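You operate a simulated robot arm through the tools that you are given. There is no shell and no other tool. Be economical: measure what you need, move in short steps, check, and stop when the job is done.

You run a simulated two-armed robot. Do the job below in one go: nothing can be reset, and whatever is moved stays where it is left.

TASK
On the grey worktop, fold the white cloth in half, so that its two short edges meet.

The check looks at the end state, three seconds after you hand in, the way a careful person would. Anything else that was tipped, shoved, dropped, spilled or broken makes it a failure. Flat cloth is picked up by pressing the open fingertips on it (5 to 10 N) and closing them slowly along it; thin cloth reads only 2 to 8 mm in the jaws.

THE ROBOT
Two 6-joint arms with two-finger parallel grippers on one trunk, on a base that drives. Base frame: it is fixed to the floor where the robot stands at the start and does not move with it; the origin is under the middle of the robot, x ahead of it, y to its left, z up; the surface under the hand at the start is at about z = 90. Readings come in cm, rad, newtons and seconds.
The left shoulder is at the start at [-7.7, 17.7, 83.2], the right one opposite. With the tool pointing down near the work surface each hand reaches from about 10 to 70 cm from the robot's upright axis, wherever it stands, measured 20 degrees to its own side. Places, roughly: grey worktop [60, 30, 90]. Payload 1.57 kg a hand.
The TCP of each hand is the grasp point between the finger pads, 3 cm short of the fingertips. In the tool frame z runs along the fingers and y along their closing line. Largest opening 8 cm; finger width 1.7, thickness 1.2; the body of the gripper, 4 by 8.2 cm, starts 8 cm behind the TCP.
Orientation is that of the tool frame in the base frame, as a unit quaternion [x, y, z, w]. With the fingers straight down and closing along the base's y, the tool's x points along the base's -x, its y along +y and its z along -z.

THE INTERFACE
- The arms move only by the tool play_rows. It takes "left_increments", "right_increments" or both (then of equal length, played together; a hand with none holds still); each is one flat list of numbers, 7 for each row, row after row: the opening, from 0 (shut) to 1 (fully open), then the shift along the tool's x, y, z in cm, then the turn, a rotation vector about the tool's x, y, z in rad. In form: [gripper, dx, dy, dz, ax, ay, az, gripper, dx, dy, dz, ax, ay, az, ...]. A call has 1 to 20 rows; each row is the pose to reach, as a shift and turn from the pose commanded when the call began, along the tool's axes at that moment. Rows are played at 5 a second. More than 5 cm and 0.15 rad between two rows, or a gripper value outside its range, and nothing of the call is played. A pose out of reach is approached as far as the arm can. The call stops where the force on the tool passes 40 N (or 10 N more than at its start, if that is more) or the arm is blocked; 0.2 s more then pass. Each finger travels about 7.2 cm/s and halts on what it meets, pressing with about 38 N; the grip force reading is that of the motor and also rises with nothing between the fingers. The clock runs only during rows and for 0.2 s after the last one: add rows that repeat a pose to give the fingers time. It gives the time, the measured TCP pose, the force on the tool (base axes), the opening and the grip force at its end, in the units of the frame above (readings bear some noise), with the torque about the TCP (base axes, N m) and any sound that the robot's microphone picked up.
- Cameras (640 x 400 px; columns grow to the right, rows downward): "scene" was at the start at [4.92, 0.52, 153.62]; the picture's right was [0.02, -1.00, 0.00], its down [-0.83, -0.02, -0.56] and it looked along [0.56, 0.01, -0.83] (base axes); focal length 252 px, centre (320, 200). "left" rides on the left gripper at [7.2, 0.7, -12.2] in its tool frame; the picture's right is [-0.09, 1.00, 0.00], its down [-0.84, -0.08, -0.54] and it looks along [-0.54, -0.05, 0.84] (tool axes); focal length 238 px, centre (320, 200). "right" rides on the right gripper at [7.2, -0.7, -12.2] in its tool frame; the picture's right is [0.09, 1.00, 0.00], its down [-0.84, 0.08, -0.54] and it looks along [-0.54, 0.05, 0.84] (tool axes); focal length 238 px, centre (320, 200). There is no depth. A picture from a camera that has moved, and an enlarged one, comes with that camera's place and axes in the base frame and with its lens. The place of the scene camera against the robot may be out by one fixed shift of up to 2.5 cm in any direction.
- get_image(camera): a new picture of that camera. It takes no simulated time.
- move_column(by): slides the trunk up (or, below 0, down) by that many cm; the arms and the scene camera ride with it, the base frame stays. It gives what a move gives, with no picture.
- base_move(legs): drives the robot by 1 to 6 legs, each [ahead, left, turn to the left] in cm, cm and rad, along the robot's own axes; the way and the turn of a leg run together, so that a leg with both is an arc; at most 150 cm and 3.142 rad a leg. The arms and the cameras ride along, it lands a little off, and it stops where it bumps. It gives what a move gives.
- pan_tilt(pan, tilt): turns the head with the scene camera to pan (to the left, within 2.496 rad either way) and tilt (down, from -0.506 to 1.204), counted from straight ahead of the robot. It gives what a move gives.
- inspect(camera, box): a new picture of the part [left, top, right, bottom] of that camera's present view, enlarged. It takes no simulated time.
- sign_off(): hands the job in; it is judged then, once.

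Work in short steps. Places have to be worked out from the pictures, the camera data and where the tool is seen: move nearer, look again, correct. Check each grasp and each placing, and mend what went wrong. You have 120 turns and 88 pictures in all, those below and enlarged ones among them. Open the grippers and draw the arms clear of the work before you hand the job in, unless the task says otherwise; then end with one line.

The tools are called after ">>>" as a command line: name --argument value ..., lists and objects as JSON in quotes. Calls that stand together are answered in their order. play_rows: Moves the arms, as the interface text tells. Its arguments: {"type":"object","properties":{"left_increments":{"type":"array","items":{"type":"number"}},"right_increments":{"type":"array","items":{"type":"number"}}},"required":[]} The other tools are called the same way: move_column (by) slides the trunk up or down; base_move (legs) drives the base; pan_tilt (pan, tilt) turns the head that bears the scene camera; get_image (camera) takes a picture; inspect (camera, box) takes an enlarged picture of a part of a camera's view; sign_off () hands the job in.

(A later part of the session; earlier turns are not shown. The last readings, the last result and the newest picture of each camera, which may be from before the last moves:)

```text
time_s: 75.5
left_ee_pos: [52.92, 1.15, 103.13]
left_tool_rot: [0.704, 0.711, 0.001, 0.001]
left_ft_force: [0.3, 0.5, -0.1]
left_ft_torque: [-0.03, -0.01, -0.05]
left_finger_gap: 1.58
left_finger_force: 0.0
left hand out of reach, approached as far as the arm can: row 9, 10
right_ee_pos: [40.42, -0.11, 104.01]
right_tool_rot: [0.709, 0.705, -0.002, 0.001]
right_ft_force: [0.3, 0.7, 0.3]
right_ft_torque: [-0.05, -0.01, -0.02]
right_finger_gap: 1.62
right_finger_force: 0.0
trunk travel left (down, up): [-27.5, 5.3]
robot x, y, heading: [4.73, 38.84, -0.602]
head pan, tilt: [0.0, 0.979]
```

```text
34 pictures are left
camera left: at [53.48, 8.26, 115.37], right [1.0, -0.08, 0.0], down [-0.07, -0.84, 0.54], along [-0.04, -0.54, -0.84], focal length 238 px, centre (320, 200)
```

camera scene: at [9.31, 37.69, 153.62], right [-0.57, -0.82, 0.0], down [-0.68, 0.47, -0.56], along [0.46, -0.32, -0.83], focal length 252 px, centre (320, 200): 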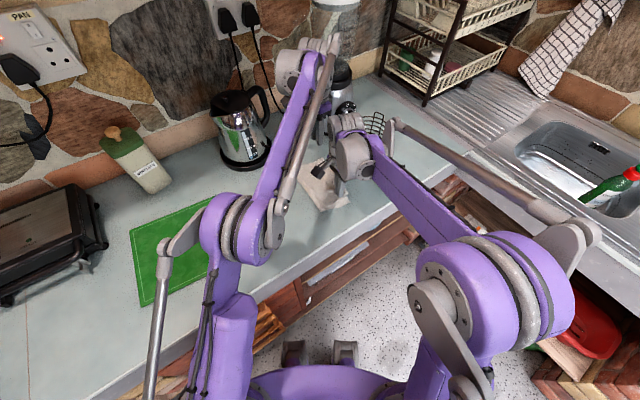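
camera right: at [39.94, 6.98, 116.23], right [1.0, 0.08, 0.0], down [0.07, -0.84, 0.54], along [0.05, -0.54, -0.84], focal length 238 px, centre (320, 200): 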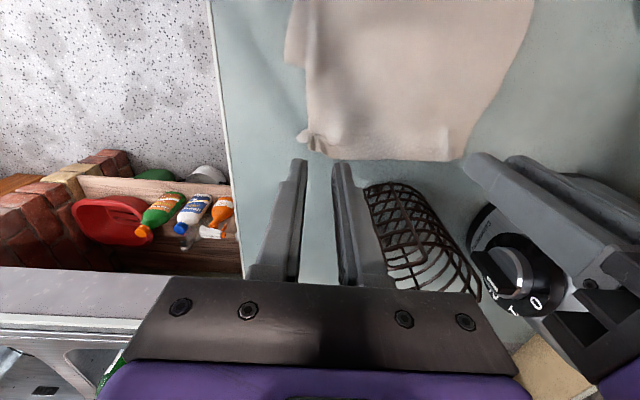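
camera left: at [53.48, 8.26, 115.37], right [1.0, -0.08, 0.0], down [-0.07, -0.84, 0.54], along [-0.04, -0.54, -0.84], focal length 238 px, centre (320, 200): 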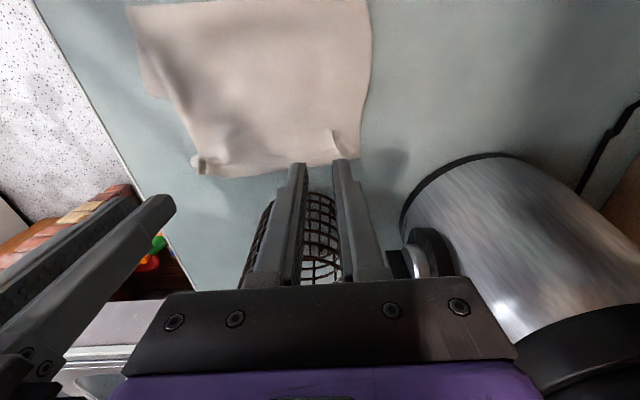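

The flap is mostly unfolded. I zoom in.

>>> inspect --camera "left" --box '[110, 0, 390, 190]'

>>> inspect --camera "right" --box '[270, 0, 550, 180]'

```text
2.11 times, centred on (250, 95) of left
camera zoom: at [53.48, 8.26, 115.37], right [1.0, -0.08, 0.0], down [-0.07, -0.84, 0.54], along [-0.04, -0.54, -0.84], focal length 502 px, centre (467, 421)
```

zoom: 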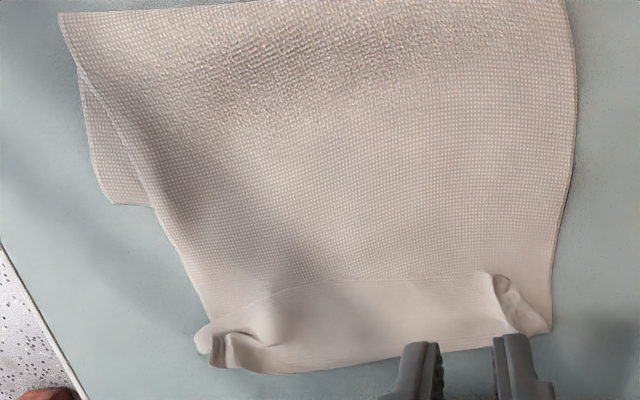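

```text
2.22 times, centred on (410, 90) of right
camera zoom: at [39.94, 6.98, 116.23], right [1.0, 0.08, 0.0], down [0.07, -0.84, 0.54], along [0.05, -0.54, -0.84], focal length 530 px, centre (120, 444)
```

zoom: 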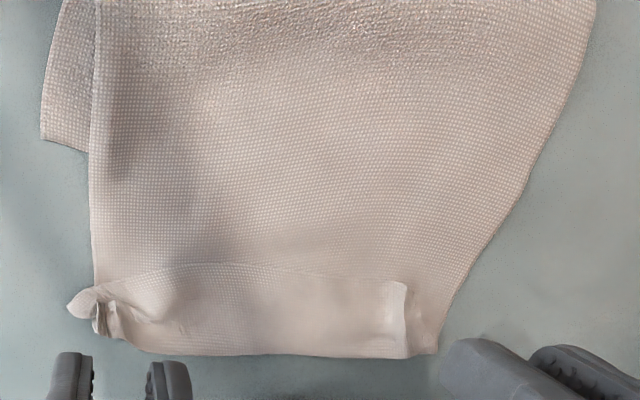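

The upper layer slid right instead of unrolling, and the flap edge is now at about y=0 to 0.8, so the upper layer must come back left. I'll re-grip the flap edge with both hands and refold. I position the right hand low at (42, −0.4) and bring the left back into reach.

>>> play_rows --right_increments '[0.2, -0.35, 1.6, 3, 0, 0, 0, 0.2, -0.35, 1.6, 6, 0, 0, 0, 0.2, -0.35, 1.6, 9, 0, 0, 0, 0.2, -0.35, 1.6, 10.4, 0, 0, 0, 0.2, -0.35, 1.6, 10.7, 0, 0, 0, 0.2, -0.35, 1.6, 10.7, 0, 0, 0]' --left_increments '[0.2, 1, 0, 0, 0, 0, 0, 0.2, 2, 0, 0, 0, 0, 0, 0.2, 2, 0, 0, 0, 0, 0, 0.2, 2, 0, 0, 0, 0, 0, 0.2, 2, 0, 0, 0, 0, 0, 0.2, 2, 0, 0, 0, 0, 0]'

>>> inspect --camera "right" --box '[260, 90, 420, 210]'

```text
time_s: 76.9
left_ee_pos: [52.91, 2.89, 103.05]
left_tool_rot: [0.704, 0.711, 0.001, -0.001]
left_ft_force: [0.9, -0.3, 0.1]
left_ft_torque: [0.02, -0.01, -0.01]
left_finger_gap: 1.61
left_finger_force: 0.2
right_ee_pos: [42.09, -0.59, 93.27]
right_tool_rot: [0.71, 0.704, 0.0, 0.001]
right_ft_force: [0.1, 0.0, 0.8]
right_ft_torque: [0.01, 0.04, -0.01]
right_finger_gap: 1.59
right_finger_force: 0.0
trunk travel left (down, up): [-27.5, 5.3]
robot x, y, heading: [4.79, 38.9, -0.606]
head pan, tilt: [0.0, 0.979]
```

```text
3.33 times, centred on (340, 150) of right
camera zoom: at [41.55, 6.55, 105.48], right [1.0, 0.08, 0.0], down [0.07, -0.84, 0.54], along [0.05, -0.54, -0.84], focal length 794 px, centre (253, 367)
```

zoom: 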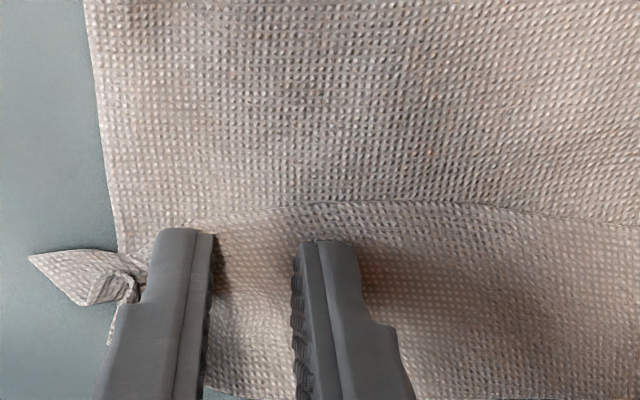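

The flap edge lies just past the fingertips. I press lightly, close slowly and lift 1 cm.

>>> play_rows --right_increments '[0.2, 0, 0, 0.06, 0, 0, 0, 0.2, 0, 0, 0.1, 0, 0, 0, 0.18, 0, 0, 0.12, 0, 0, 0, 0.16, 0, 0, 0.12, 0, 0, 0, 0.14, 0, 0, 0.12, 0, 0, 0, 0.12, 0, 0, 0.12, 0, 0, 0, 0.1, 0, 0, 0.12, 0, 0, 0, 0.08, 0, 0, 0.12, 0, 0, 0, 0.06, 0, 0, 0.12, 0, 0, 0, 0.04, 0, 0, 0.12, 0, 0, 0, 0.02, 0, 0, 0.12, 0, 0, 0, 0, 0, 0, 0.12, 0, 0, 0, 0, 0, 0, 0.12, 0, 0, 0, 0, 0, 0, -0.4, 0, 0, 0, 0, 0, 0, -1, 0, 0, 0, 0, 0, 0, -1, 0, 0, 0]'

```text
time_s: 80.3
left_ee_pos: [53.0, 3.04, 103.01]
left_tool_rot: [0.703, 0.711, 0.001, 0.0]
left_ft_force: [0.1, 0.0, -0.7]
left_ft_torque: [0.0, 0.0, 0.02]
left_finger_gap: 1.59
left_finger_force: 0.0
right_ee_pos: [42.04, -0.7, 94.2]
right_tool_rot: [0.71, 0.704, 0.0, 0.001]
right_ft_force: [0.3, 0.1, -0.7]
right_ft_torque: [0.02, -0.02, 0.0]
right_finger_gap: 0.0
right_finger_force: 21.2
trunk travel left (down, up): [-27.5, 5.3]
robot x, y, heading: [4.8, 39.14, -0.599]
head pan, tilt: [0.0, 0.979]
```

Missed through too little pressure. I reopen, lower, and read the force.

>>> play_rows --right_increments '[0.2, 0, 0, 0, 0, 0, 0, 0.2, 0, 0, 0.6, 0, 0, 0, 0.2, 0, 0, 1.1, 0, 0, 0, 0.2, 0, 0, 1.22, 0, 0, 0, 0.2, 0, 0, 1.22, 0, 0, 0]'

```text
time_s: 81.5
left_ee_pos: [52.82, 2.98, 103.37]
left_tool_rot: [0.703, 0.711, 0.001, 0.001]
left_ft_force: [-0.2, -0.1, 0.0]
left_ft_torque: [-0.02, 0.0, 0.0]
left_finger_gap: 1.6
left_finger_force: 0.0
right_ee_pos: [41.97, -0.45, 93.19]
right_tool_rot: [0.71, 0.704, -0.002, 0.001]
right_ft_force: [2.3, -3.6, 20.4]
right_ft_torque: [-0.19, 0.21, 0.04]
right_finger_gap: 1.48
right_finger_force: 0.1
trunk travel left (down, up): [-27.5, 5.3]
robot x, y, heading: [5.08, 38.75, -0.604]
head pan, tilt: [0.0, 0.979]
```

Firm at 20 N. I ease by 0.06, close, then lift 1 cm.

>>> play_rows --right_increments '[0.19, 0, 0, -0.05, 0, 0, 0, 0.17, 0, 0, -0.06, 0, 0, 0, 0.15, 0, 0, -0.06, 0, 0, 0, 0.13, 0, 0, -0.06, 0, 0, 0, 0.11, 0, 0, -0.06, 0, 0, 0, 0.09, 0, 0, -0.06, 0, 0, 0, 0.07, 0, 0, -0.06, 0, 0, 0, 0.05, 0, 0, -0.06, 0, 0, 0, 0.03, 0, 0, -0.06, 0, 0, 0, 0.01, 0, 0, -0.06, 0, 0, 0, 0, 0, 0, -0.06, 0, 0, 0, 0, 0, 0, -0.06, 0, 0, 0, 0, 0, 0, -0.6, 0, 0, 0, 0, 0, 0, -1.2, 0, 0, 0, 0, 0, 0, -1.2, 0, 0, 0]'

```text
time_s: 84.7
left_ee_pos: [52.88, 3.01, 103.06]
left_tool_rot: [0.704, 0.711, 0.001, 0.0]
left_ft_force: [-0.5, 0.8, -0.1]
left_ft_torque: [0.0, -0.02, 0.0]
left_finger_gap: 1.6
left_finger_force: 0.0
right_ee_pos: [42.06, -0.59, 94.3]
right_tool_rot: [0.71, 0.705, 0.0, 0.001]
right_ft_force: [-0.1, -0.9, 0.8]
right_ft_torque: [-0.03, 0.01, 0.02]
right_finger_gap: 0.0
right_finger_force: 21.0
trunk travel left (down, up): [-27.5, 5.3]
robot x, y, heading: [5.12, 39.11, -0.611]
head pan, tilt: [0.0, 0.979]
```

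Still empty. I move 0.8 cm deeper onto the flap and use a wider 2.6 cm opening.

>>> play_rows --right_increments '[0.32, -0.8, 0.3, 0, 0, 0, 0, 0.32, -0.8, 0.3, 0.6, 0, 0, 0, 0.32, -0.8, 0.3, 1.1, 0, 0, 0, 0.32, -0.8, 0.3, 1.2, 0, 0, 0, 0.32, -0.8, 0.3, 1.2, 0, 0, 0]'

>>> inspect --camera "right" --box '[260, 90, 420, 210]'

```text
time_s: 85.9
left_ee_pos: [52.89, 2.98, 103.13]
left_tool_rot: [0.704, 0.711, 0.0, 0.002]
left_ft_force: [-0.6, 0.5, 0.7]
left_ft_torque: [-0.02, 0.01, 0.0]
left_finger_gap: 1.61
left_finger_force: 0.1
right_ee_pos: [42.23, -1.34, 93.09]
right_tool_rot: [0.71, 0.704, 0.0, 0.001]
right_ft_force: [1.1, -3.7, 21.9]
right_ft_torque: [-0.1, 0.34, 0.03]
right_finger_gap: 2.5
right_finger_force: 0.0
trunk travel left (down, up): [-27.5, 5.3]
robot x, y, heading: [5.14, 39.61, -0.604]
head pan, tilt: [0.0, 0.979]
```

```text
3.33 times, centred on (340, 150) of right
camera zoom: at [41.73, 5.75, 105.42], right [1.0, 0.08, 0.0], down [0.07, -0.84, 0.55], along [0.05, -0.54, -0.84], focal length 794 px, centre (253, 367)
```

zoom: 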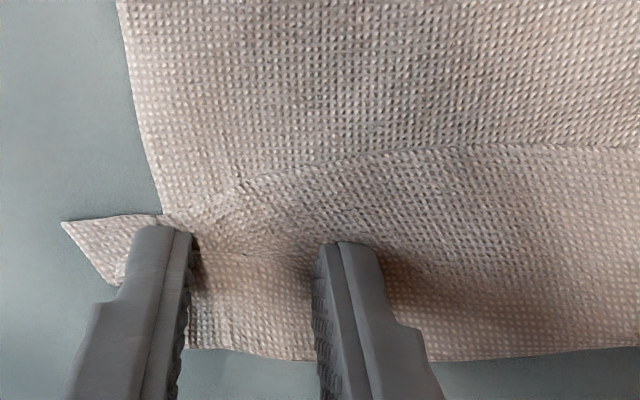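

The fingers are now well on the flap. I close slowly under firm pressure and lift.

>>> play_rows --right_increments '[0.3, 0, 0, -0.02, 0, 0, 0, 0.275, 0, 0, -0.02, 0, 0, 0, 0.25, 0, 0, -0.02, 0, 0, 0, 0.225, 0, 0, -0.02, 0, 0, 0, 0.2, 0, 0, -0.02, 0, 0, 0, 0.175, 0, 0, -0.02, 0, 0, 0, 0.15, 0, 0, -0.02, 0, 0, 0, 0.125, 0, 0, -0.02, 0, 0, 0, 0.1, 0, 0, -0.02, 0, 0, 0, 0.075, 0, 0, -0.02, 0, 0, 0, 0.05, 0, 0, -0.02, 0, 0, 0, 0.025, 0, 0, -0.02, 0, 0, 0, 0, 0, 0, -0.02, 0, 0, 0, 0, 0, 0, -0.02, 0, 0, 0, 0, 0, 0, -0.6, 0, 0, 0, 0, 0, 0, -1.2, 0, 0, 0, 0, 0, 0, -1.2, 0, 0, 0]'

>>> get_image --camera "right"

```text
time_s: 89.5
left_ee_pos: [52.98, 2.97, 103.08]
left_tool_rot: [0.703, 0.711, 0.001, 0.0]
left_ft_force: [0.1, -0.2, -0.2]
left_ft_torque: [-0.01, 0.01, -0.02]
left_finger_gap: 1.59
left_finger_force: 0.0
right_ee_pos: [42.5, -1.23, 94.2]
right_tool_rot: [0.71, 0.704, -0.001, 0.001]
right_ft_force: [-0.1, -0.3, 0.3]
right_ft_torque: [0.02, 0.0, -0.01]
right_finger_gap: 0.15
right_finger_force: 23.6
trunk travel left (down, up): [-27.5, 5.3]
robot x, y, heading: [4.95, 38.86, -0.602]
head pan, tilt: [0.0, 0.979]
```

```text
29 pictures are left
camera right: at [41.84, 5.74, 106.45], right [1.0, 0.08, 0.0], down [0.07, -0.84, 0.54], along [0.05, -0.54, -0.84], focal length 238 px, centre (320, 200)
```

right: 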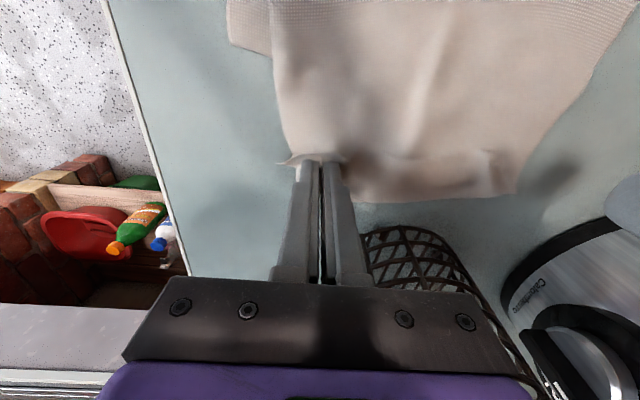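

The right has the flap's near corner. To avoid crossing arms, I move the left arm out to the left, then carry the near corner back toward +y in a high arc to unfold that side.

>>> play_rows --left_increments '[0.2, 2, -1, -4, 0, 0, 0, 0.2, 6, -2, -6, 0, 0, 0, 0.2, 10, -3, -8, 0, 0, 0, 0.2, 14, -4, -9, 0, 0, 0, 0.2, 18, -5, -9, 0, 0, 0, 0.2, 22, -6, -9, 0, 0, 0, 0.2, 26, -6, -9, 0, 0, 0, 0.2, 30, -6, -9, 0, 0, 0, 0.2, 34, -6, -9, 0, 0, 0, 0.2, 38, -6, -9, 0, 0, 0]'

>>> play_rows --right_increments '[0, 0, 0, -2, 0, 0, 0, 0, 0.5, -0.2, -4, 0, 0, 0, 0, 1.5, -0.4, -6, 0, 0, 0, 0, 3.5, -0.6, -7, 0, 0, 0, 0, 6, -0.8, -7.5, 0, 0, 0, 0, 9, -1, -8, 0, 0, 0, 0, 12, -1.2, -8, 0, 0, 0, 0, 15, -1.4, -7.5, 0, 0, 0, 0, 18, -1.6, -7, 0, 0, 0, 0, 20.5, -1.8, -6, 0, 0, 0, 0, 23, -2, -5, 0, 0, 0, 0, 24.5, -2, -3.5, 0, 0, 0, 0, 25.5, -2, -2, 0, 0, 0, 0, 25.5, -2, -2, 0, 0, 0]'

>>> get_image --camera "scene"

>>> get_image --camera "right"

```text
time_s: 91.7
left_ee_pos: [46.46, 40.87, 111.94]
left_tool_rot: [0.703, 0.711, 0.001, 0.0]
left_ft_force: [0.1, 1.2, -1.0]
left_ft_torque: [0.01, 0.0, 0.01]
left_finger_gap: 1.61
left_finger_force: 0.0
right_ee_pos: [42.28, -1.38, 94.15]
right_tool_rot: [0.71, 0.704, -0.002, 0.001]
right_ft_force: [-0.4, -0.2, -0.2]
right_ft_torque: [0.0, 0.02, -0.01]
right_finger_gap: 0.13
right_finger_force: 23.2
trunk travel left (down, up): [-27.5, 5.3]
robot x, y, heading: [4.74, 38.92, -0.599]
head pan, tilt: [0.0, 0.979]
```

```text
time_s: 94.7
left_ee_pos: [46.5, 40.86, 111.77]
left_tool_rot: [0.703, 0.711, 0.001, -0.001]
left_ft_force: [-0.1, -0.5, -0.3]
left_ft_torque: [0.01, -0.04, -0.01]
left_finger_gap: 1.6
left_finger_force: 0.0
right_ee_pos: [40.5, 24.22, 96.12]
right_tool_rot: [0.71, 0.704, -0.001, 0.0]
right_ft_force: [0.6, -0.3, -0.6]
right_ft_torque: [-0.01, 0.0, -0.01]
right_finger_gap: 0.15
right_finger_force: 22.8
trunk travel left (down, up): [-27.5, 5.3]
robot x, y, heading: [4.64, 39.07, -0.605]
head pan, tilt: [0.0, 0.979]
```

```text
28 pictures are left
camera scene: at [9.29, 37.7, 153.62], right [-0.57, -0.82, 0.0], down [-0.68, 0.47, -0.56], along [0.46, -0.32, -0.83], focal length 252 px, centre (320, 200)
```

scene: 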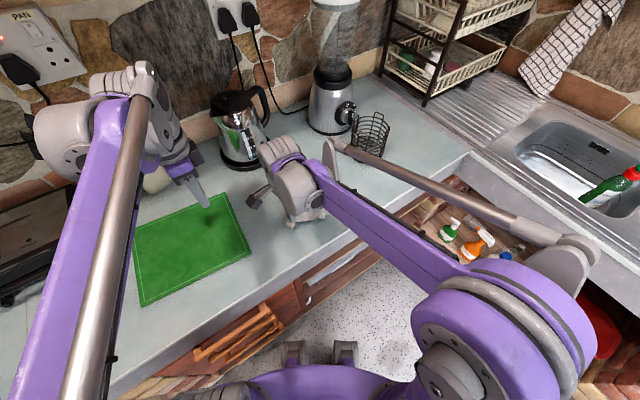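

```text
27 pictures are left
camera right: at [39.96, 31.24, 108.43], right [1.0, 0.08, 0.0], down [0.07, -0.84, 0.54], along [0.04, -0.54, -0.84], focal length 238 px, centre (320, 200)
```

right: 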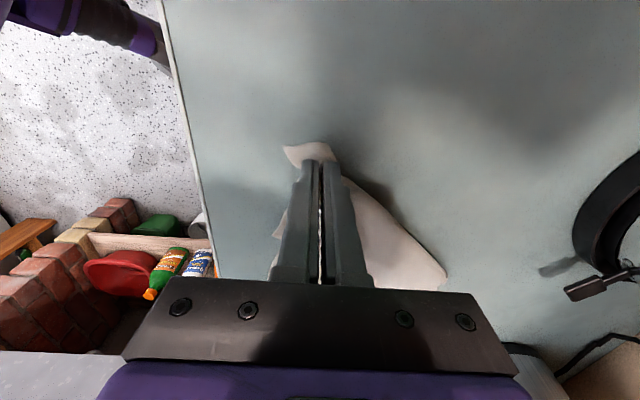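

The near corner is back at y≈25. I lower, release and withdraw the right hand, then look with the left camera.

>>> play_rows --right_increments '[0, 0, 0, 1.3, 0, 0, 0, 0, 0, 0, 2.5, 0, 0, 0, 0.06, 0, 0, 2.6, 0, 0, 0, 0.14, 0, 0, 2.6, 0, 0, 0, 0.2, 0, 0, 2.4, 0, 0, 0, 0.2, 0, 0, 1, 0, 0, 0, 0.2, 0, 0, -3, 0, 0, 0, 0.2, 0, 0, -7, 0, 0, 0, 0.2, -2, 0, -11, 0, 0, 0, 0.2, -5, -2, -14, 0, 0, 0, 0.2, -9, -4, -14, 0, 0, 0, 0.2, -13, -5, -14, 0, 0, 0, 0.2, -17, -6, -14, 0, 0, 0]'

>>> get_image --camera "left"

>>> inspect --camera "scene" --box '[200, 80, 420, 260]'

```text
time_s: 97.5
left_ee_pos: [46.56, 40.73, 111.89]
left_tool_rot: [0.703, 0.711, 0.001, 0.0]
left_ft_force: [-0.7, -0.3, 1.1]
left_ft_torque: [0.0, -0.02, 0.0]
left_finger_gap: 1.6
left_finger_force: 0.0
right_ee_pos: [34.43, 7.05, 110.19]
right_tool_rot: [0.71, 0.705, -0.001, 0.0]
right_ft_force: [0.3, -1.1, -0.1]
right_ft_torque: [-0.04, 0.02, 0.0]
right_finger_gap: 1.61
right_finger_force: 0.0
trunk travel left (down, up): [-27.5, 5.3]
robot x, y, heading: [4.85, 39.29, -0.604]
head pan, tilt: [0.0, 0.979]
```

```text
26 pictures are left
camera left: at [47.16, 47.9, 124.18], right [1.0, -0.08, 0.0], down [-0.07, -0.84, 0.54], along [-0.04, -0.54, -0.84], focal length 238 px, centre (320, 200)
```

left: 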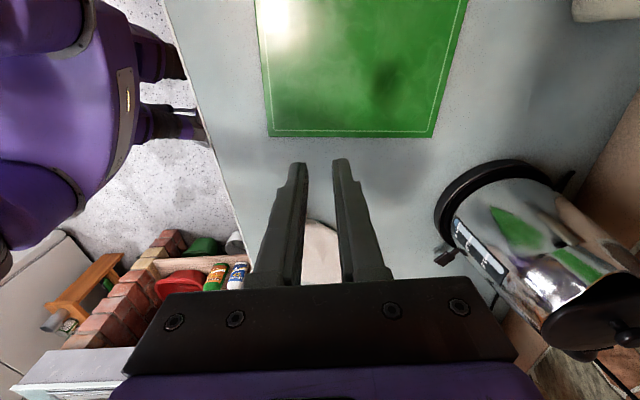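

```text
2.22 times, centred on (310, 170) of scene
camera zoom: at [9.28, 37.62, 153.62], right [-0.57, -0.82, 0.0], down [-0.68, 0.47, -0.56], along [0.46, -0.32, -0.83], focal length 560 px, centre (342, 267)
```

zoom: 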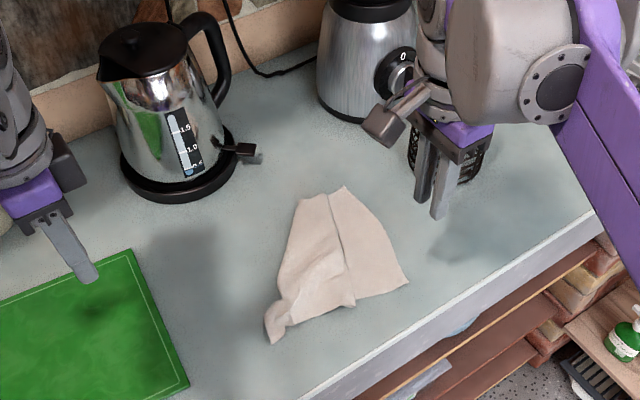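

The cloth is now partly unfolded in a Z shape. I move the right hand so its camera looks down on the whole cloth.

>>> play_rows --right_increments '[0.2, 4, 2, -2, 0, 0, 0, 0.2, 8, 4, -4, 0, 0, 0, 0.2, 11, 6, -5, 0, 0, 0, 0.2, 14, 8, -6, 0, 0, 0]'

>>> inspect --camera "right" --box '[200, 0, 520, 200]'

```text
time_s: 98.5
left_ee_pos: [46.65, 40.84, 111.88]
left_tool_rot: [0.703, 0.711, 0.0, 0.0]
left_ft_force: [-0.5, 0.7, 0.1]
left_ft_torque: [0.03, -0.04, -0.02]
left_finger_gap: 1.6
left_finger_force: 0.0
right_ee_pos: [42.56, 21.34, 116.18]
right_tool_rot: [0.71, 0.704, -0.001, -0.001]
right_ft_force: [-0.2, -0.5, -0.2]
right_ft_torque: [-0.03, 0.01, 0.01]
right_finger_gap: 1.58
right_finger_force: 0.0
trunk travel left (down, up): [-27.5, 5.3]
robot x, y, heading: [4.6, 39.17, -0.603]
head pan, tilt: [0.0, 0.979]
```

```text
2.00 times, centred on (360, 100) of right
camera zoom: at [42.04, 28.46, 128.42], right [1.0, 0.08, 0.0], down [0.07, -0.84, 0.54], along [0.04, -0.54, -0.84], focal length 477 px, centre (240, 400)
```

zoom: 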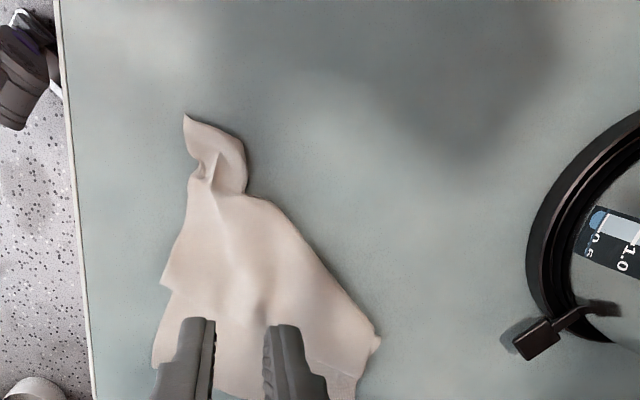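

The free edge now runs diagonally from the near corner (38, 27) to the far corner at about (55.6, 11). I withdraw the right hand and bring the left hand over the far corner.

>>> play_rows --right_increments '[0.2, -3, -1, 0, 0, 0, 0, 0.2, -6, -3, 0, 0, 0, 0, 0.2, -9, -5, 0, 0, 0, 0, 0.2, -12, -7, 0, 0, 0, 0, 0.2, -15, -9, 0, 0, 0, 0, 0.2, -15, -9, 0, 0, 0, 0, 0.2, -15, -9, 0, 0, 0, 0, 0.2, -15, -9, 0, 0, 0, 0, 0.2, -15, -9, 0, 0, 0, 0]' --left_increments '[0.3, -2, 0, 0, 0, 0, 0, 0.3, -6, 1, 0, 0, 0, 0, 0.3, -10, 2, 0, 0, 0, 0, 0.3, -14, 3, 1, 0, 0, 0, 0.3, -18, 4, 2, 0, 0, 0, 0.3, -22, 5, 4, 0, 0, 0, 0.3, -26, 6, 6, 0, 0, 0, 0.3, -29, 7, 9, 0, 0, 0, 0.3, -30.3, 7.4, 12, 0, 0, 0]'

>>> inspect --camera "left" --box '[200, 20, 440, 200]'

```text
time_s: 100.5
left_ee_pos: [54.29, 10.69, 99.94]
left_tool_rot: [0.703, 0.711, 0.001, 0.0]
left_ft_force: [0.3, 0.1, 0.3]
left_ft_torque: [0.0, 0.0, 0.03]
left_finger_gap: 2.39
left_finger_force: 0.0
right_ee_pos: [33.27, 6.29, 116.1]
right_tool_rot: [0.709, 0.705, 0.0, 0.001]
right_ft_force: [-0.3, 0.5, 0.0]
right_ft_torque: [-0.01, -0.02, -0.02]
right_finger_gap: 1.61
right_finger_force: 0.0
trunk travel left (down, up): [-27.5, 5.3]
robot x, y, heading: [5.08, 39.36, -0.608]
head pan, tilt: [0.0, 0.979]
```

```text
2.22 times, centred on (320, 110) of left
camera zoom: at [54.87, 17.79, 112.23], right [1.0, -0.08, 0.0], down [-0.07, -0.84, 0.54], along [-0.04, -0.54, -0.84], focal length 530 px, centre (320, 400)
```

zoom: 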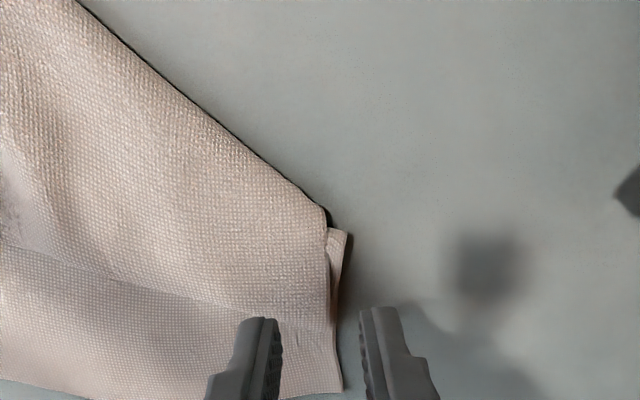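

The top layer's corner is at about (54.9, 12.4). I lower the left hand at (53.1, 11.4) onto the top layer.

>>> play_rows --left_increments '[0.24, 0.7, -1.2, 2, 0, 0, 0, 0.24, 0.7, -1.2, 4.5, 0, 0, 0, 0.24, 0.7, -1.2, 6, 0, 0, 0, 0.24, 0.7, -1.2, 6.6, 0, 0, 0, 0.24, 0.7, -1.2, 6.85, 0, 0, 0, 0.24, 0.7, -1.2, 6.85, 0, 0, 0]'

```text
time_s: 101.9
left_ee_pos: [52.97, 11.33, 93.18]
left_tool_rot: [0.703, 0.711, 0.002, 0.001]
left_ft_force: [0.2, -0.3, 7.4]
left_ft_torque: [0.02, -0.03, 0.0]
left_finger_gap: 1.92
left_finger_force: 0.0
right_ee_pos: [33.39, 6.24, 116.26]
right_tool_rot: [0.71, 0.704, -0.001, 0.001]
right_ft_force: [-0.5, -0.1, 0.8]
right_ft_torque: [0.01, 0.0, 0.0]
right_finger_gap: 1.58
right_finger_force: 0.2
trunk travel left (down, up): [-27.5, 5.3]
robot x, y, heading: [5.17, 39.51, -0.609]
head pan, tilt: [0.0, 0.979]
```

7.4 N. I close slowly and lift 2 cm.

>>> play_rows --left_increments '[0.22, 0, 0, 0.02, 0, 0, 0, 0.2, 0, 0, 0.03, 0, 0, 0, 0.18, 0, 0, 0.03, 0, 0, 0, 0.16, 0, 0, 0.03, 0, 0, 0, 0.14, 0, 0, 0.03, 0, 0, 0, 0.12, 0, 0, 0.03, 0, 0, 0, 0.1, 0, 0, 0.03, 0, 0, 0, 0.08, 0, 0, 0.03, 0, 0, 0, 0.06, 0, 0, 0.03, 0, 0, 0, 0.04, 0, 0, 0.03, 0, 0, 0, 0.02, 0, 0, 0.03, 0, 0, 0, 0, 0, 0, 0.03, 0, 0, 0, 0, 0, 0, 0.03, 0, 0, 0, 0, 0, 0, -1, 0, 0, 0, 0, 0, 0, -2, 0, 0, 0, 0, 0, 0, -2, 0, 0, 0]'

>>> inspect --camera "left" --box '[160, 0, 480, 220]'

```text
time_s: 105.3
left_ee_pos: [53.14, 11.33, 95.19]
left_tool_rot: [0.703, 0.711, 0.001, 0.0]
left_ft_force: [0.3, 0.2, -0.1]
left_ft_torque: [0.03, -0.03, 0.02]
left_finger_gap: 0.22
left_finger_force: 23.8
right_ee_pos: [33.46, 6.15, 116.11]
right_tool_rot: [0.71, 0.704, -0.001, 0.0]
right_ft_force: [-0.5, -0.7, -0.5]
right_ft_torque: [0.01, -0.02, 0.0]
right_finger_gap: 1.61
right_finger_force: 0.0
trunk travel left (down, up): [-27.5, 5.3]
robot x, y, heading: [5.02, 39.23, -0.61]
head pan, tilt: [0.0, 0.979]
```

```text
1.82 times, centred on (320, 110) of left
camera zoom: at [53.62, 18.51, 107.44], right [1.0, -0.08, 0.0], down [-0.07, -0.84, 0.54], along [-0.04, -0.54, -0.84], focal length 433 px, centre (320, 364)
```

zoom: 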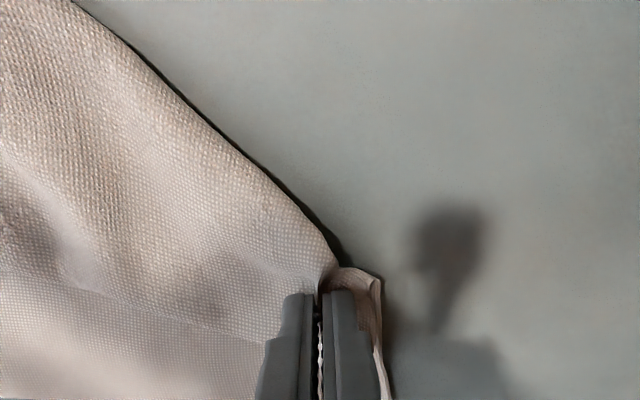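

It holds only the top layer. I carry this far corner back left in an arc to about (55, 30).

>>> play_rows --left_increments '[0, 0, 0, -2, 0, 0, 0, 0, 0.5, 0, -4, 0, 0, 0, 0, 2, 0.2, -6, 0, 0, 0, 0, 4, 0.4, -7, 0, 0, 0, 0, 6.5, 0.6, -7, 0, 0, 0, 0, 9, 0.8, -7, 0, 0, 0, 0, 11.5, 1, -6, 0, 0, 0, 0, 14, 1.2, -5, 0, 0, 0, 0, 16, 1.4, -3.5, 0, 0, 0, 0, 18, 1.5, -2, 0, 0, 0, 0, 19.5, 1.5, -1, 0, 0, 0, 0, 19.5, 1.5, -1, 0, 0, 0]'

>>> get_image --camera "scene"

```text
time_s: 107.9
left_ee_pos: [54.47, 30.87, 96.2]
left_tool_rot: [0.704, 0.71, 0.001, 0.0]
left_ft_force: [-0.7, -0.3, 0.0]
left_ft_torque: [-0.01, 0.01, 0.01]
left_finger_gap: 0.16
left_finger_force: 23.9
right_ee_pos: [33.43, 6.32, 116.13]
right_tool_rot: [0.71, 0.704, -0.001, 0.001]
right_ft_force: [0.0, 0.2, -0.5]
right_ft_torque: [-0.01, 0.02, 0.04]
right_finger_gap: 1.59
right_finger_force: 0.0
trunk travel left (down, up): [-27.5, 5.3]
robot x, y, heading: [4.93, 38.95, -0.606]
head pan, tilt: [0.0, 0.979]
```

```text
21 pictures are left
camera scene: at [9.3, 37.69, 153.62], right [-0.57, -0.82, 0.0], down [-0.68, 0.47, -0.56], along [0.46, -0.32, -0.83], focal length 252 px, centre (320, 200)
```

scene: 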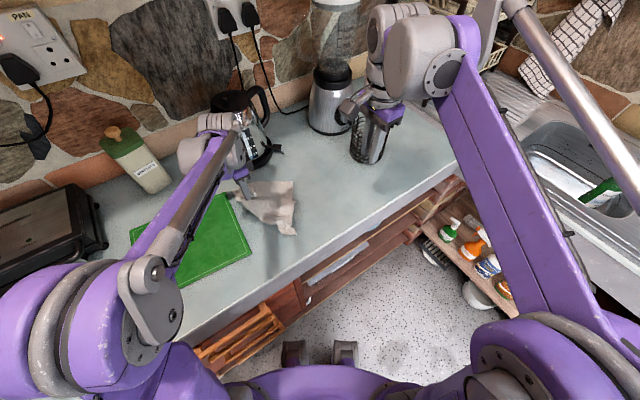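

I zoom in on the cloth.

>>> inspect --camera "scene" --box '[200, 140, 340, 260]'

```text
3.33 times, centred on (270, 200) of scene
camera zoom: at [9.3, 37.69, 153.62], right [-0.57, -0.82, 0.0], down [-0.68, 0.47, -0.56], along [0.46, -0.32, -0.83], focal length 840 px, centre (487, 200)
```

zoom: 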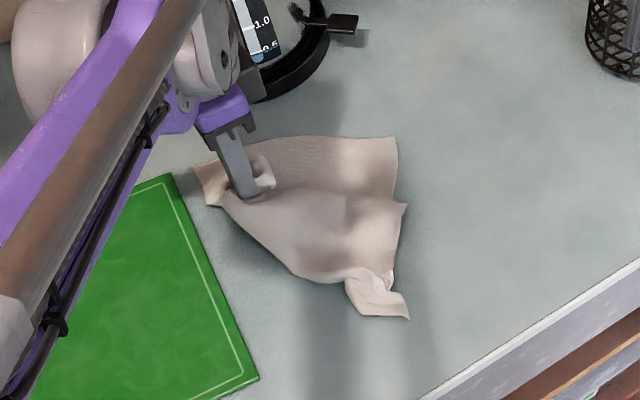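

The whole cloth was dragged left. I release, withdraw the left hand left, and get a top view from the right camera.

>>> play_rows --left_increments '[0, 0, 0, 1.5, 0, 0, 0, 0, 0, 0, 2.6, 0, 0, 0, 0.1, 0, 0, 2.6, 0, 0, 0, 0.2, 0, 0, 2.5, 0, 0, 0, 0.2, 0, 0, 0, 0, 0, 0, 0.2, 0, 0, -4, 0, 0, 0, 0.2, 0, 0, -8, 0, 0, 0, 0.2, 0, 0, -12, 0, 0, 0, 0.2, 3, -2, -15, 0, 0, 0, 0.2, 7, -4, -15, 0, 0, 0, 0.2, 11, -6, -15, 0, 0, 0, 0.2, 14, -8, -15, 0, 0, 0]'

>>> play_rows --right_increments '[0.2, 4, 2, 0, 0, 0, 0, 0.2, 8, 4, 0, 0, 0, 0, 0.2, 11, 7, 0, 0, 0, 0, 0.2, 13, 10, 0, 0, 0, 0]'

>>> inspect --camera "right" --box '[160, 0, 480, 200]'

```text
time_s: 110.5
left_ee_pos: [46.05, 44.91, 111.24]
left_tool_rot: [0.703, 0.711, 0.001, 0.0]
left_ft_force: [0.1, -0.1, -1.0]
left_ft_torque: [0.01, 0.02, -0.02]
left_finger_gap: 1.57
left_finger_force: 0.0
right_ee_pos: [33.33, 6.38, 116.18]
right_tool_rot: [0.71, 0.704, -0.001, 0.001]
right_ft_force: [0.3, 0.1, -0.3]
right_ft_torque: [0.04, -0.05, 0.0]
right_finger_gap: 1.61
right_finger_force: 0.1
trunk travel left (down, up): [-27.5, 5.3]
robot x, y, heading: [4.85, 39.32, -0.6]
head pan, tilt: [0.0, 0.979]
```

```text
time_s: 111.5
left_ee_pos: [46.24, 44.81, 111.25]
left_tool_rot: [0.704, 0.711, 0.001, -0.001]
left_ft_force: [-0.6, -0.1, 0.1]
left_ft_torque: [0.02, 0.02, 0.03]
left_finger_gap: 1.63
left_finger_force: 0.1
right_ee_pos: [43.51, 19.15, 116.26]
right_tool_rot: [0.71, 0.704, -0.002, 0.001]
right_ft_force: [0.1, -0.5, -0.6]
right_ft_torque: [0.01, 0.02, 0.03]
right_finger_gap: 1.61
right_finger_force: 0.0
trunk travel left (down, up): [-27.5, 5.3]
robot x, y, heading: [5.35, 39.03, -0.606]
head pan, tilt: [0.0, 0.979]
```

```text
2.00 times, centred on (320, 100) of right
camera zoom: at [43.11, 26.3, 128.44], right [1.0, 0.08, 0.0], down [0.07, -0.84, 0.54], along [0.04, -0.54, -0.84], focal length 477 px, centre (320, 400)
```

zoom: 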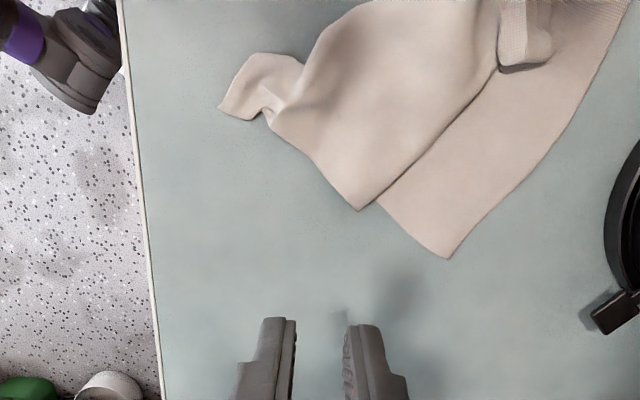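

I need the full cloth in view, so I move the right camera further left and up, and look again.

>>> play_rows --right_increments '[0.2, 3, 0.5, -1, 0, 0, 0, 0.2, 6, 1, -2, 0, 0, 0, 0.2, 9, 1.5, -3, 0, 0, 0, 0.2, 11, 2, -4, 0, 0, 0]'

>>> inspect --camera "right" --box '[200, 0, 520, 200]'

```text
time_s: 112.5
left_ee_pos: [46.35, 44.73, 111.31]
left_tool_rot: [0.703, 0.711, 0.0, 0.0]
left_ft_force: [-1.2, -0.4, -0.2]
left_ft_torque: [-0.02, 0.01, -0.01]
left_finger_gap: 1.6
left_finger_force: 0.1
right_ee_pos: [45.75, 30.07, 120.09]
right_tool_rot: [0.71, 0.704, -0.002, 0.002]
right_ft_force: [-0.7, 0.9, -0.3]
right_ft_torque: [-0.02, -0.01, 0.04]
right_finger_gap: 1.63
right_finger_force: 0.0
trunk travel left (down, up): [-27.5, 5.3]
robot x, y, heading: [4.72, 39.09, -0.6]
head pan, tilt: [0.0, 0.979]
```

```text
2.00 times, centred on (360, 100) of right
camera zoom: at [45.19, 37.3, 132.4], right [1.0, 0.08, 0.0], down [0.07, -0.84, 0.54], along [0.04, -0.54, -0.84], focal length 477 px, centre (240, 400)
```

zoom: 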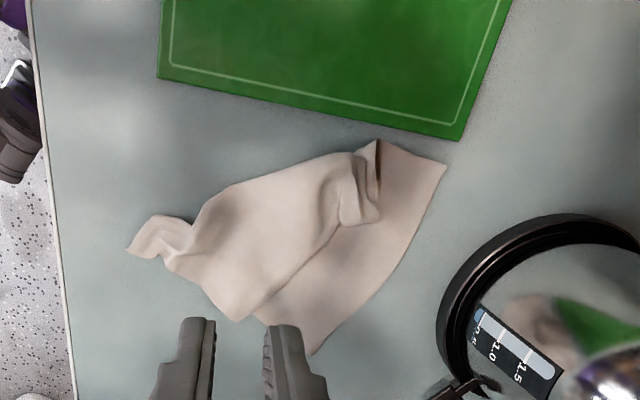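

The topology is unclear, but C at (53.9, 16.2) and A at (36.3, 24.8) are corners about 20 cm apart. With heading 0 the arms can work side by side on them, so I drive to about (2, 20) and face the counter squarely.

>>> base_move --legs '[[-4, 0, 0], [12, -17.5, 0], [0, 0, 0.605]]'

>>> get_image --camera "scene"

```text
time_s: 116.8
left_ee_pos: [32.19, 48.49, 111.16]
left_tool_rot: [0.457, 0.889, 0.002, 0.0]
left_ft_force: [-1.0, 0.1, -0.3]
left_ft_torque: [0.02, 0.02, 0.02]
left_finger_gap: 1.61
left_finger_force: 0.0
right_ee_pos: [40.15, 36.19, 120.29]
right_tool_rot: [0.465, 0.885, 0.0, 0.0]
right_ft_force: [0.0, -0.8, 0.4]
right_ft_torque: [0.01, 0.02, 0.02]
right_finger_gap: 1.59
right_finger_force: 0.1
trunk travel left (down, up): [-27.5, 5.3]
robot x, y, heading: [1.52, 20.21, 0.004]
head pan, tilt: [0.0, 0.979]
```

```text
17 pictures are left
camera scene: at [6.56, 20.41, 153.62], right [0.01, -1.0, 0.0], down [-0.83, 0.0, -0.56], along [0.56, 0.0, -0.83], focal length 252 px, centre (320, 200)
```

scene: 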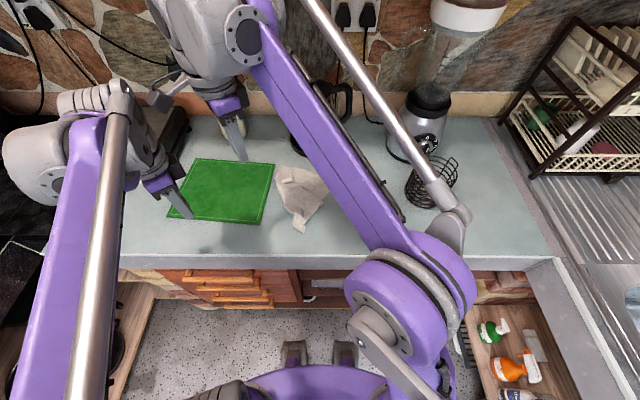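

With heading ≈0 now, I bring the right hand above C at (53.3, 17.6) and the left above A at (38.3, 25.3), both set to close along y.

>>> play_rows --right_increments '[0.22, -3.24, 0.03, 1, 0, 0, -0.138, 0.22, -6.5, 0.07, 3, 0, 0, -0.276, 0.22, -9.7, 0.1, 6, 0, 0, -0.414, 0.22, -13, 0.14, 9, 0, 0, -0.552, 0.22, -16.2, 0.17, 12, 0, 0, -0.69, 0.22, -19.5, 0.2, 15, 0, 0, -0.828, 0.22, -22.7, 0.24, 18, 0, 0, -0.967, 0.22, -22.7, 0.24, 20, 0, 0, -0.967]' --left_increments '[0.22, -1, -0.4, 0, 0, 0, -0.13, 0.22, -4, -1.6, 1, 0, 0, -0.27, 0.22, -7.5, -2.9, 3, 0, 0, -0.41, 0.22, -11, -4.2, 5, 0, 0, -0.55, 0.22, -14.5, -5.5, 7, 0, 0, -0.68, 0.22, -18, -6.8, 9, 0, 0, -0.82, 0.22, -21, -8, 10, 0, 0, -0.949, 0.22, -22.4, -8.5, 11, 0, 0, -0.949]'

>>> get_image --camera "left"

>>> get_image --camera "right"

```text
time_s: 118.6
left_ee_pos: [38.24, 25.1, 100.19]
left_tool_rot: [0.0, 1.0, 0.0, 0.0]
left_ft_force: [0.5, 0.3, -0.7]
left_ft_torque: [0.01, 0.03, -0.02]
left_finger_gap: 1.77
left_finger_force: 0.0
right_ee_pos: [53.24, 17.42, 100.24]
right_tool_rot: [0.0, 1.0, 0.0, 0.001]
right_ft_force: [0.7, -0.2, -0.3]
right_ft_torque: [0.0, 0.0, -0.02]
right_finger_gap: 1.73
right_finger_force: 0.0
trunk travel left (down, up): [-27.5, 5.3]
robot x, y, heading: [1.95, 20.07, 0.007]
head pan, tilt: [0.0, 0.979]
```

```text
16 pictures are left
camera left: at [31.13, 25.81, 112.49], right [0.09, 1.0, 0.0], down [0.84, -0.08, 0.54], along [0.54, -0.05, -0.84], focal length 238 px, centre (320, 200)
```

left: 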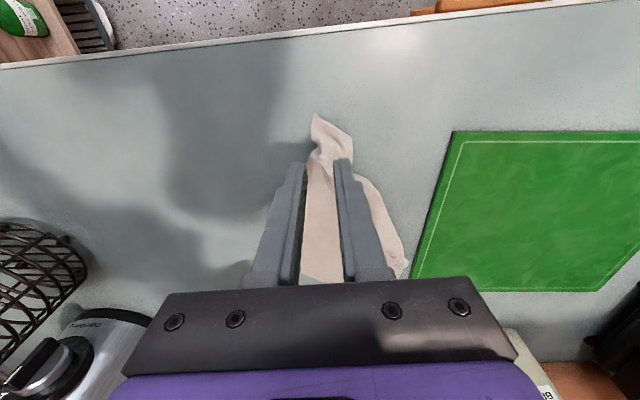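

```text
15 pictures are left
camera right: at [46.12, 16.69, 112.45], right [-0.09, 1.0, 0.0], down [0.84, 0.08, 0.54], along [0.54, 0.05, -0.84], focal length 238 px, centre (320, 200)
```

right: 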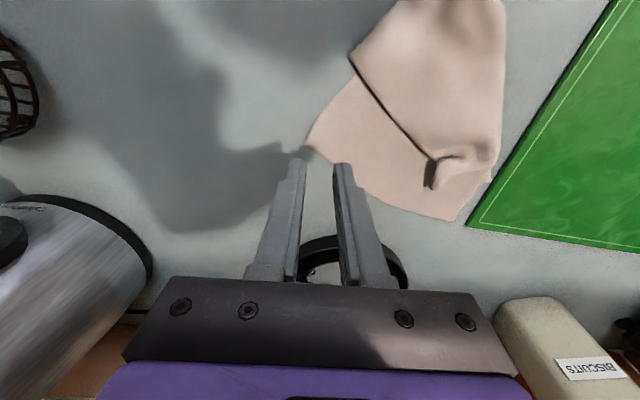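

C is at (54.6, 16.3) and the ear at A at about (36–40, 24.6–28). I place the hands slightly inside those corners and lower to near contact.

>>> play_rows --right_increments '[0.24, 0, 1.3, 2, 0, 0, 0, 0.24, 0, 1.3, 4.5, 0, 0, 0, 0.24, 0, 1.3, 6.2, 0, 0, 0, 0.24, 0, 1.3, 6.9, 0, 0, 0, 0.24, 0, 1.3, 7.05, 0, 0, 0, 0.24, 0, 1.3, 7.05, 0, 0, 0]' --left_increments '[0.3, -1.1, 1, 2, 0, 0, 0, 0.3, -1.1, 1, 4.5, 0, 0, 0, 0.3, -1.1, 1, 6.2, 0, 0, 0, 0.3, -1.1, 1, 6.9, 0, 0, 0, 0.3, -1.1, 1, 7.0, 0, 0, 0, 0.3, -1.1, 1, 7.0, 0, 0, 0]'

```text
time_s: 120.0
left_ee_pos: [39.45, 26.2, 93.23]
left_tool_rot: [0.0, 1.0, 0.002, 0.0]
left_ft_force: [-0.2, 0.6, -0.1]
left_ft_torque: [0.01, 0.02, 0.0]
left_finger_gap: 2.37
left_finger_force: 0.0
right_ee_pos: [53.23, 18.72, 93.14]
right_tool_rot: [0.001, 1.0, -0.001, 0.001]
right_ft_force: [0.5, 0.8, 1.3]
right_ft_torque: [-0.01, 0.01, -0.03]
right_finger_gap: 1.92
right_finger_force: 0.0
trunk travel left (down, up): [-27.5, 5.3]
robot x, y, heading: [1.67, 19.98, 0.006]
head pan, tilt: [0.0, 0.979]
```

Near contact. I add about 0.1 cm on both.

>>> play_rows --right_increments '[0.24, 0, 0, 0.08, 0, 0, 0, 0.24, 0, 0, 0.08, 0, 0, 0, 0.24, 0, 0, 0.08, 0, 0, 0]' --left_increments '[0.3, 0, 0, 0.1, 0, 0, 0, 0.3, 0, 0, 0.14, 0, 0, 0, 0.3, 0, 0, 0.14, 0, 0, 0]'

```text
time_s: 120.8
left_ee_pos: [39.4, 26.23, 93.08]
left_tool_rot: [0.001, 1.0, 0.001, 0.001]
left_ft_force: [1.2, 0.5, 5.3]
left_ft_torque: [0.12, 0.0, -0.06]
left_finger_gap: 2.43
left_finger_force: 0.6
right_ee_pos: [53.24, 18.76, 93.1]
right_tool_rot: [0.001, 1.0, -0.001, 0.0]
right_ft_force: [0.7, -0.3, 5.8]
right_ft_torque: [-0.08, -0.05, 0.0]
right_finger_gap: 1.91
right_finger_force: 0.0
trunk travel left (down, up): [-27.5, 5.3]
robot x, y, heading: [2.01, 20.28, 0.011]
head pan, tilt: [0.0, 0.979]
```

Both press at 5–6 N. I close slowly with a little more pressure, then lift 2 cm.

>>> play_rows --right_increments '[0.22, 0, 0, 0.03, 0, 0, 0, 0.2, 0, 0, 0.04, 0, 0, 0, 0.18, 0, 0, 0.04, 0, 0, 0, 0.16, 0, 0, 0.04, 0, 0, 0, 0.14, 0, 0, 0.04, 0, 0, 0, 0.12, 0, 0, 0.04, 0, 0, 0, 0.1, 0, 0, 0.04, 0, 0, 0, 0.08, 0, 0, 0.04, 0, 0, 0, 0.06, 0, 0, 0.04, 0, 0, 0, 0.04, 0, 0, 0.04, 0, 0, 0, 0.02, 0, 0, 0.04, 0, 0, 0, 0, 0, 0, 0.04, 0, 0, 0, 0, 0, 0, 0.04, 0, 0, 0, 0, 0, 0, -1, 0, 0, 0, 0, 0, 0, -2, 0, 0, 0, 0, 0, 0, -2, 0, 0, 0]' --left_increments '[0.28, 0, 0, 0.03, 0, 0, 0, 0.25, 0, 0, 0.04, 0, 0, 0, 0.22, 0, 0, 0.04, 0, 0, 0, 0.2, 0, 0, 0.04, 0, 0, 0, 0.17, 0, 0, 0.04, 0, 0, 0, 0.14, 0, 0, 0.04, 0, 0, 0, 0.12, 0, 0, 0.04, 0, 0, 0, 0.09, 0, 0, 0.04, 0, 0, 0, 0.06, 0, 0, 0.04, 0, 0, 0, 0.04, 0, 0, 0.04, 0, 0, 0, 0.02, 0, 0, 0.04, 0, 0, 0, 0, 0, 0, 0.04, 0, 0, 0, 0, 0, 0, 0.04, 0, 0, 0, 0, 0, 0, -1, 0, 0, 0, 0, 0, 0, -2, 0, 0, 0, 0, 0, 0, -2, 0, 0, 0]'

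```text
time_s: 124.2
left_ee_pos: [39.45, 26.22, 94.99]
left_tool_rot: [0.001, 1.0, 0.001, 0.0]
left_ft_force: [-0.4, 0.6, 0.4]
left_ft_torque: [-0.02, 0.02, 0.01]
left_finger_gap: 0.22
left_finger_force: 23.6
right_ee_pos: [53.43, 18.84, 95.04]
right_tool_rot: [0.001, 1.0, 0.0, 0.001]
right_ft_force: [0.0, -0.2, 0.4]
right_ft_torque: [-0.01, 0.0, 0.05]
right_finger_gap: 0.17
right_finger_force: 23.0
trunk travel left (down, up): [-27.5, 5.3]
robot x, y, heading: [1.72, 20.35, 0.001]
head pan, tilt: [0.0, 0.979]
```

Both corners are held. I lift them about 22 cm and bring the hands side by side, about 16 cm apart, so gravity unfolds the cloth.

>>> play_rows --right_increments '[0, 0.5, -1, -3, 0, 0, 0, 0, 1.2, -2, -6, 0, 0, 0, 0, 2, -3.5, -9, 0, 0, 0, 0, 3, -5, -12.5, 0, 0, 0, 0, 4, -6.5, -16, 0, 0, 0, 0, 5, -8, -19, 0, 0, 0, 0, 5.4, -9, -22, 0, 0, 0, 0, 5.4, -9, -22, 0, 0, 0]' --left_increments '[0, -0.5, 0, -3, 0, 0, 0, 0, -1.2, 0, -6, 0, 0, 0, 0, -2, 0, -9, 0, 0, 0, 0, -3, 0, -12.5, 0, 0, 0, 0, -4, 0, -16, 0, 0, 0, 0, -5, 0, -19, 0, 0, 0, 0, -5.5, 0, -22, 0, 0, 0, 0, -5.5, 0, -22, 0, 0, 0]'

>>> get_image --camera "scene"

```text
time_s: 126.0
left_ee_pos: [44.89, 26.15, 117.23]
left_tool_rot: [0.0, 1.0, 0.002, 0.0]
left_ft_force: [0.1, 0.0, 0.7]
left_ft_torque: [-0.02, -0.03, 0.01]
left_finger_gap: 0.22
left_finger_force: 24.0
right_ee_pos: [47.82, 9.83, 117.15]
right_tool_rot: [0.001, 1.0, 0.0, 0.001]
right_ft_force: [1.1, -0.5, 0.2]
right_ft_torque: [-0.02, 0.02, 0.01]
right_finger_gap: 0.17
right_finger_force: 23.8
trunk travel left (down, up): [-27.5, 5.3]
robot x, y, heading: [1.38, 20.16, 0.004]
head pan, tilt: [0.0, 0.979]
```

```text
14 pictures are left
camera scene: at [6.56, 20.43, 153.62], right [0.01, -1.0, 0.0], down [-0.83, 0.0, -0.56], along [0.56, 0.0, -0.83], focal length 252 px, centre (320, 200)
```

scene: 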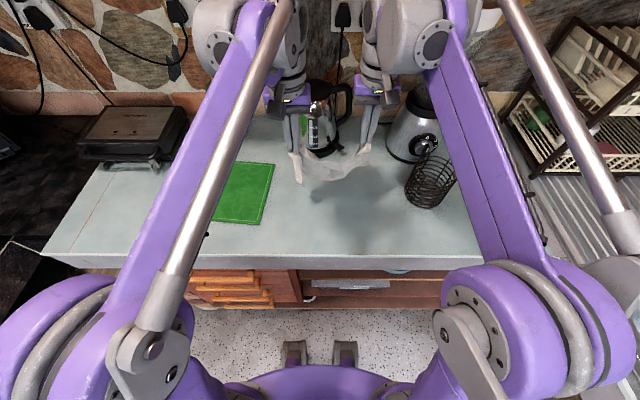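

The cloth hangs between both hands. I zoom in.

>>> inspect --camera "scene" --box '[260, 80, 420, 200]'

```text
3.33 times, centred on (340, 140) of scene
camera zoom: at [6.56, 20.43, 153.62], right [0.01, -1.0, 0.0], down [-0.83, 0.0, -0.56], along [0.56, 0.0, -0.83], focal length 840 px, centre (253, 400)
```

zoom: 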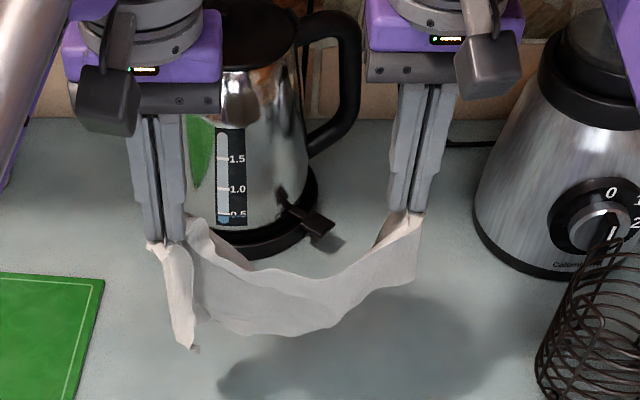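

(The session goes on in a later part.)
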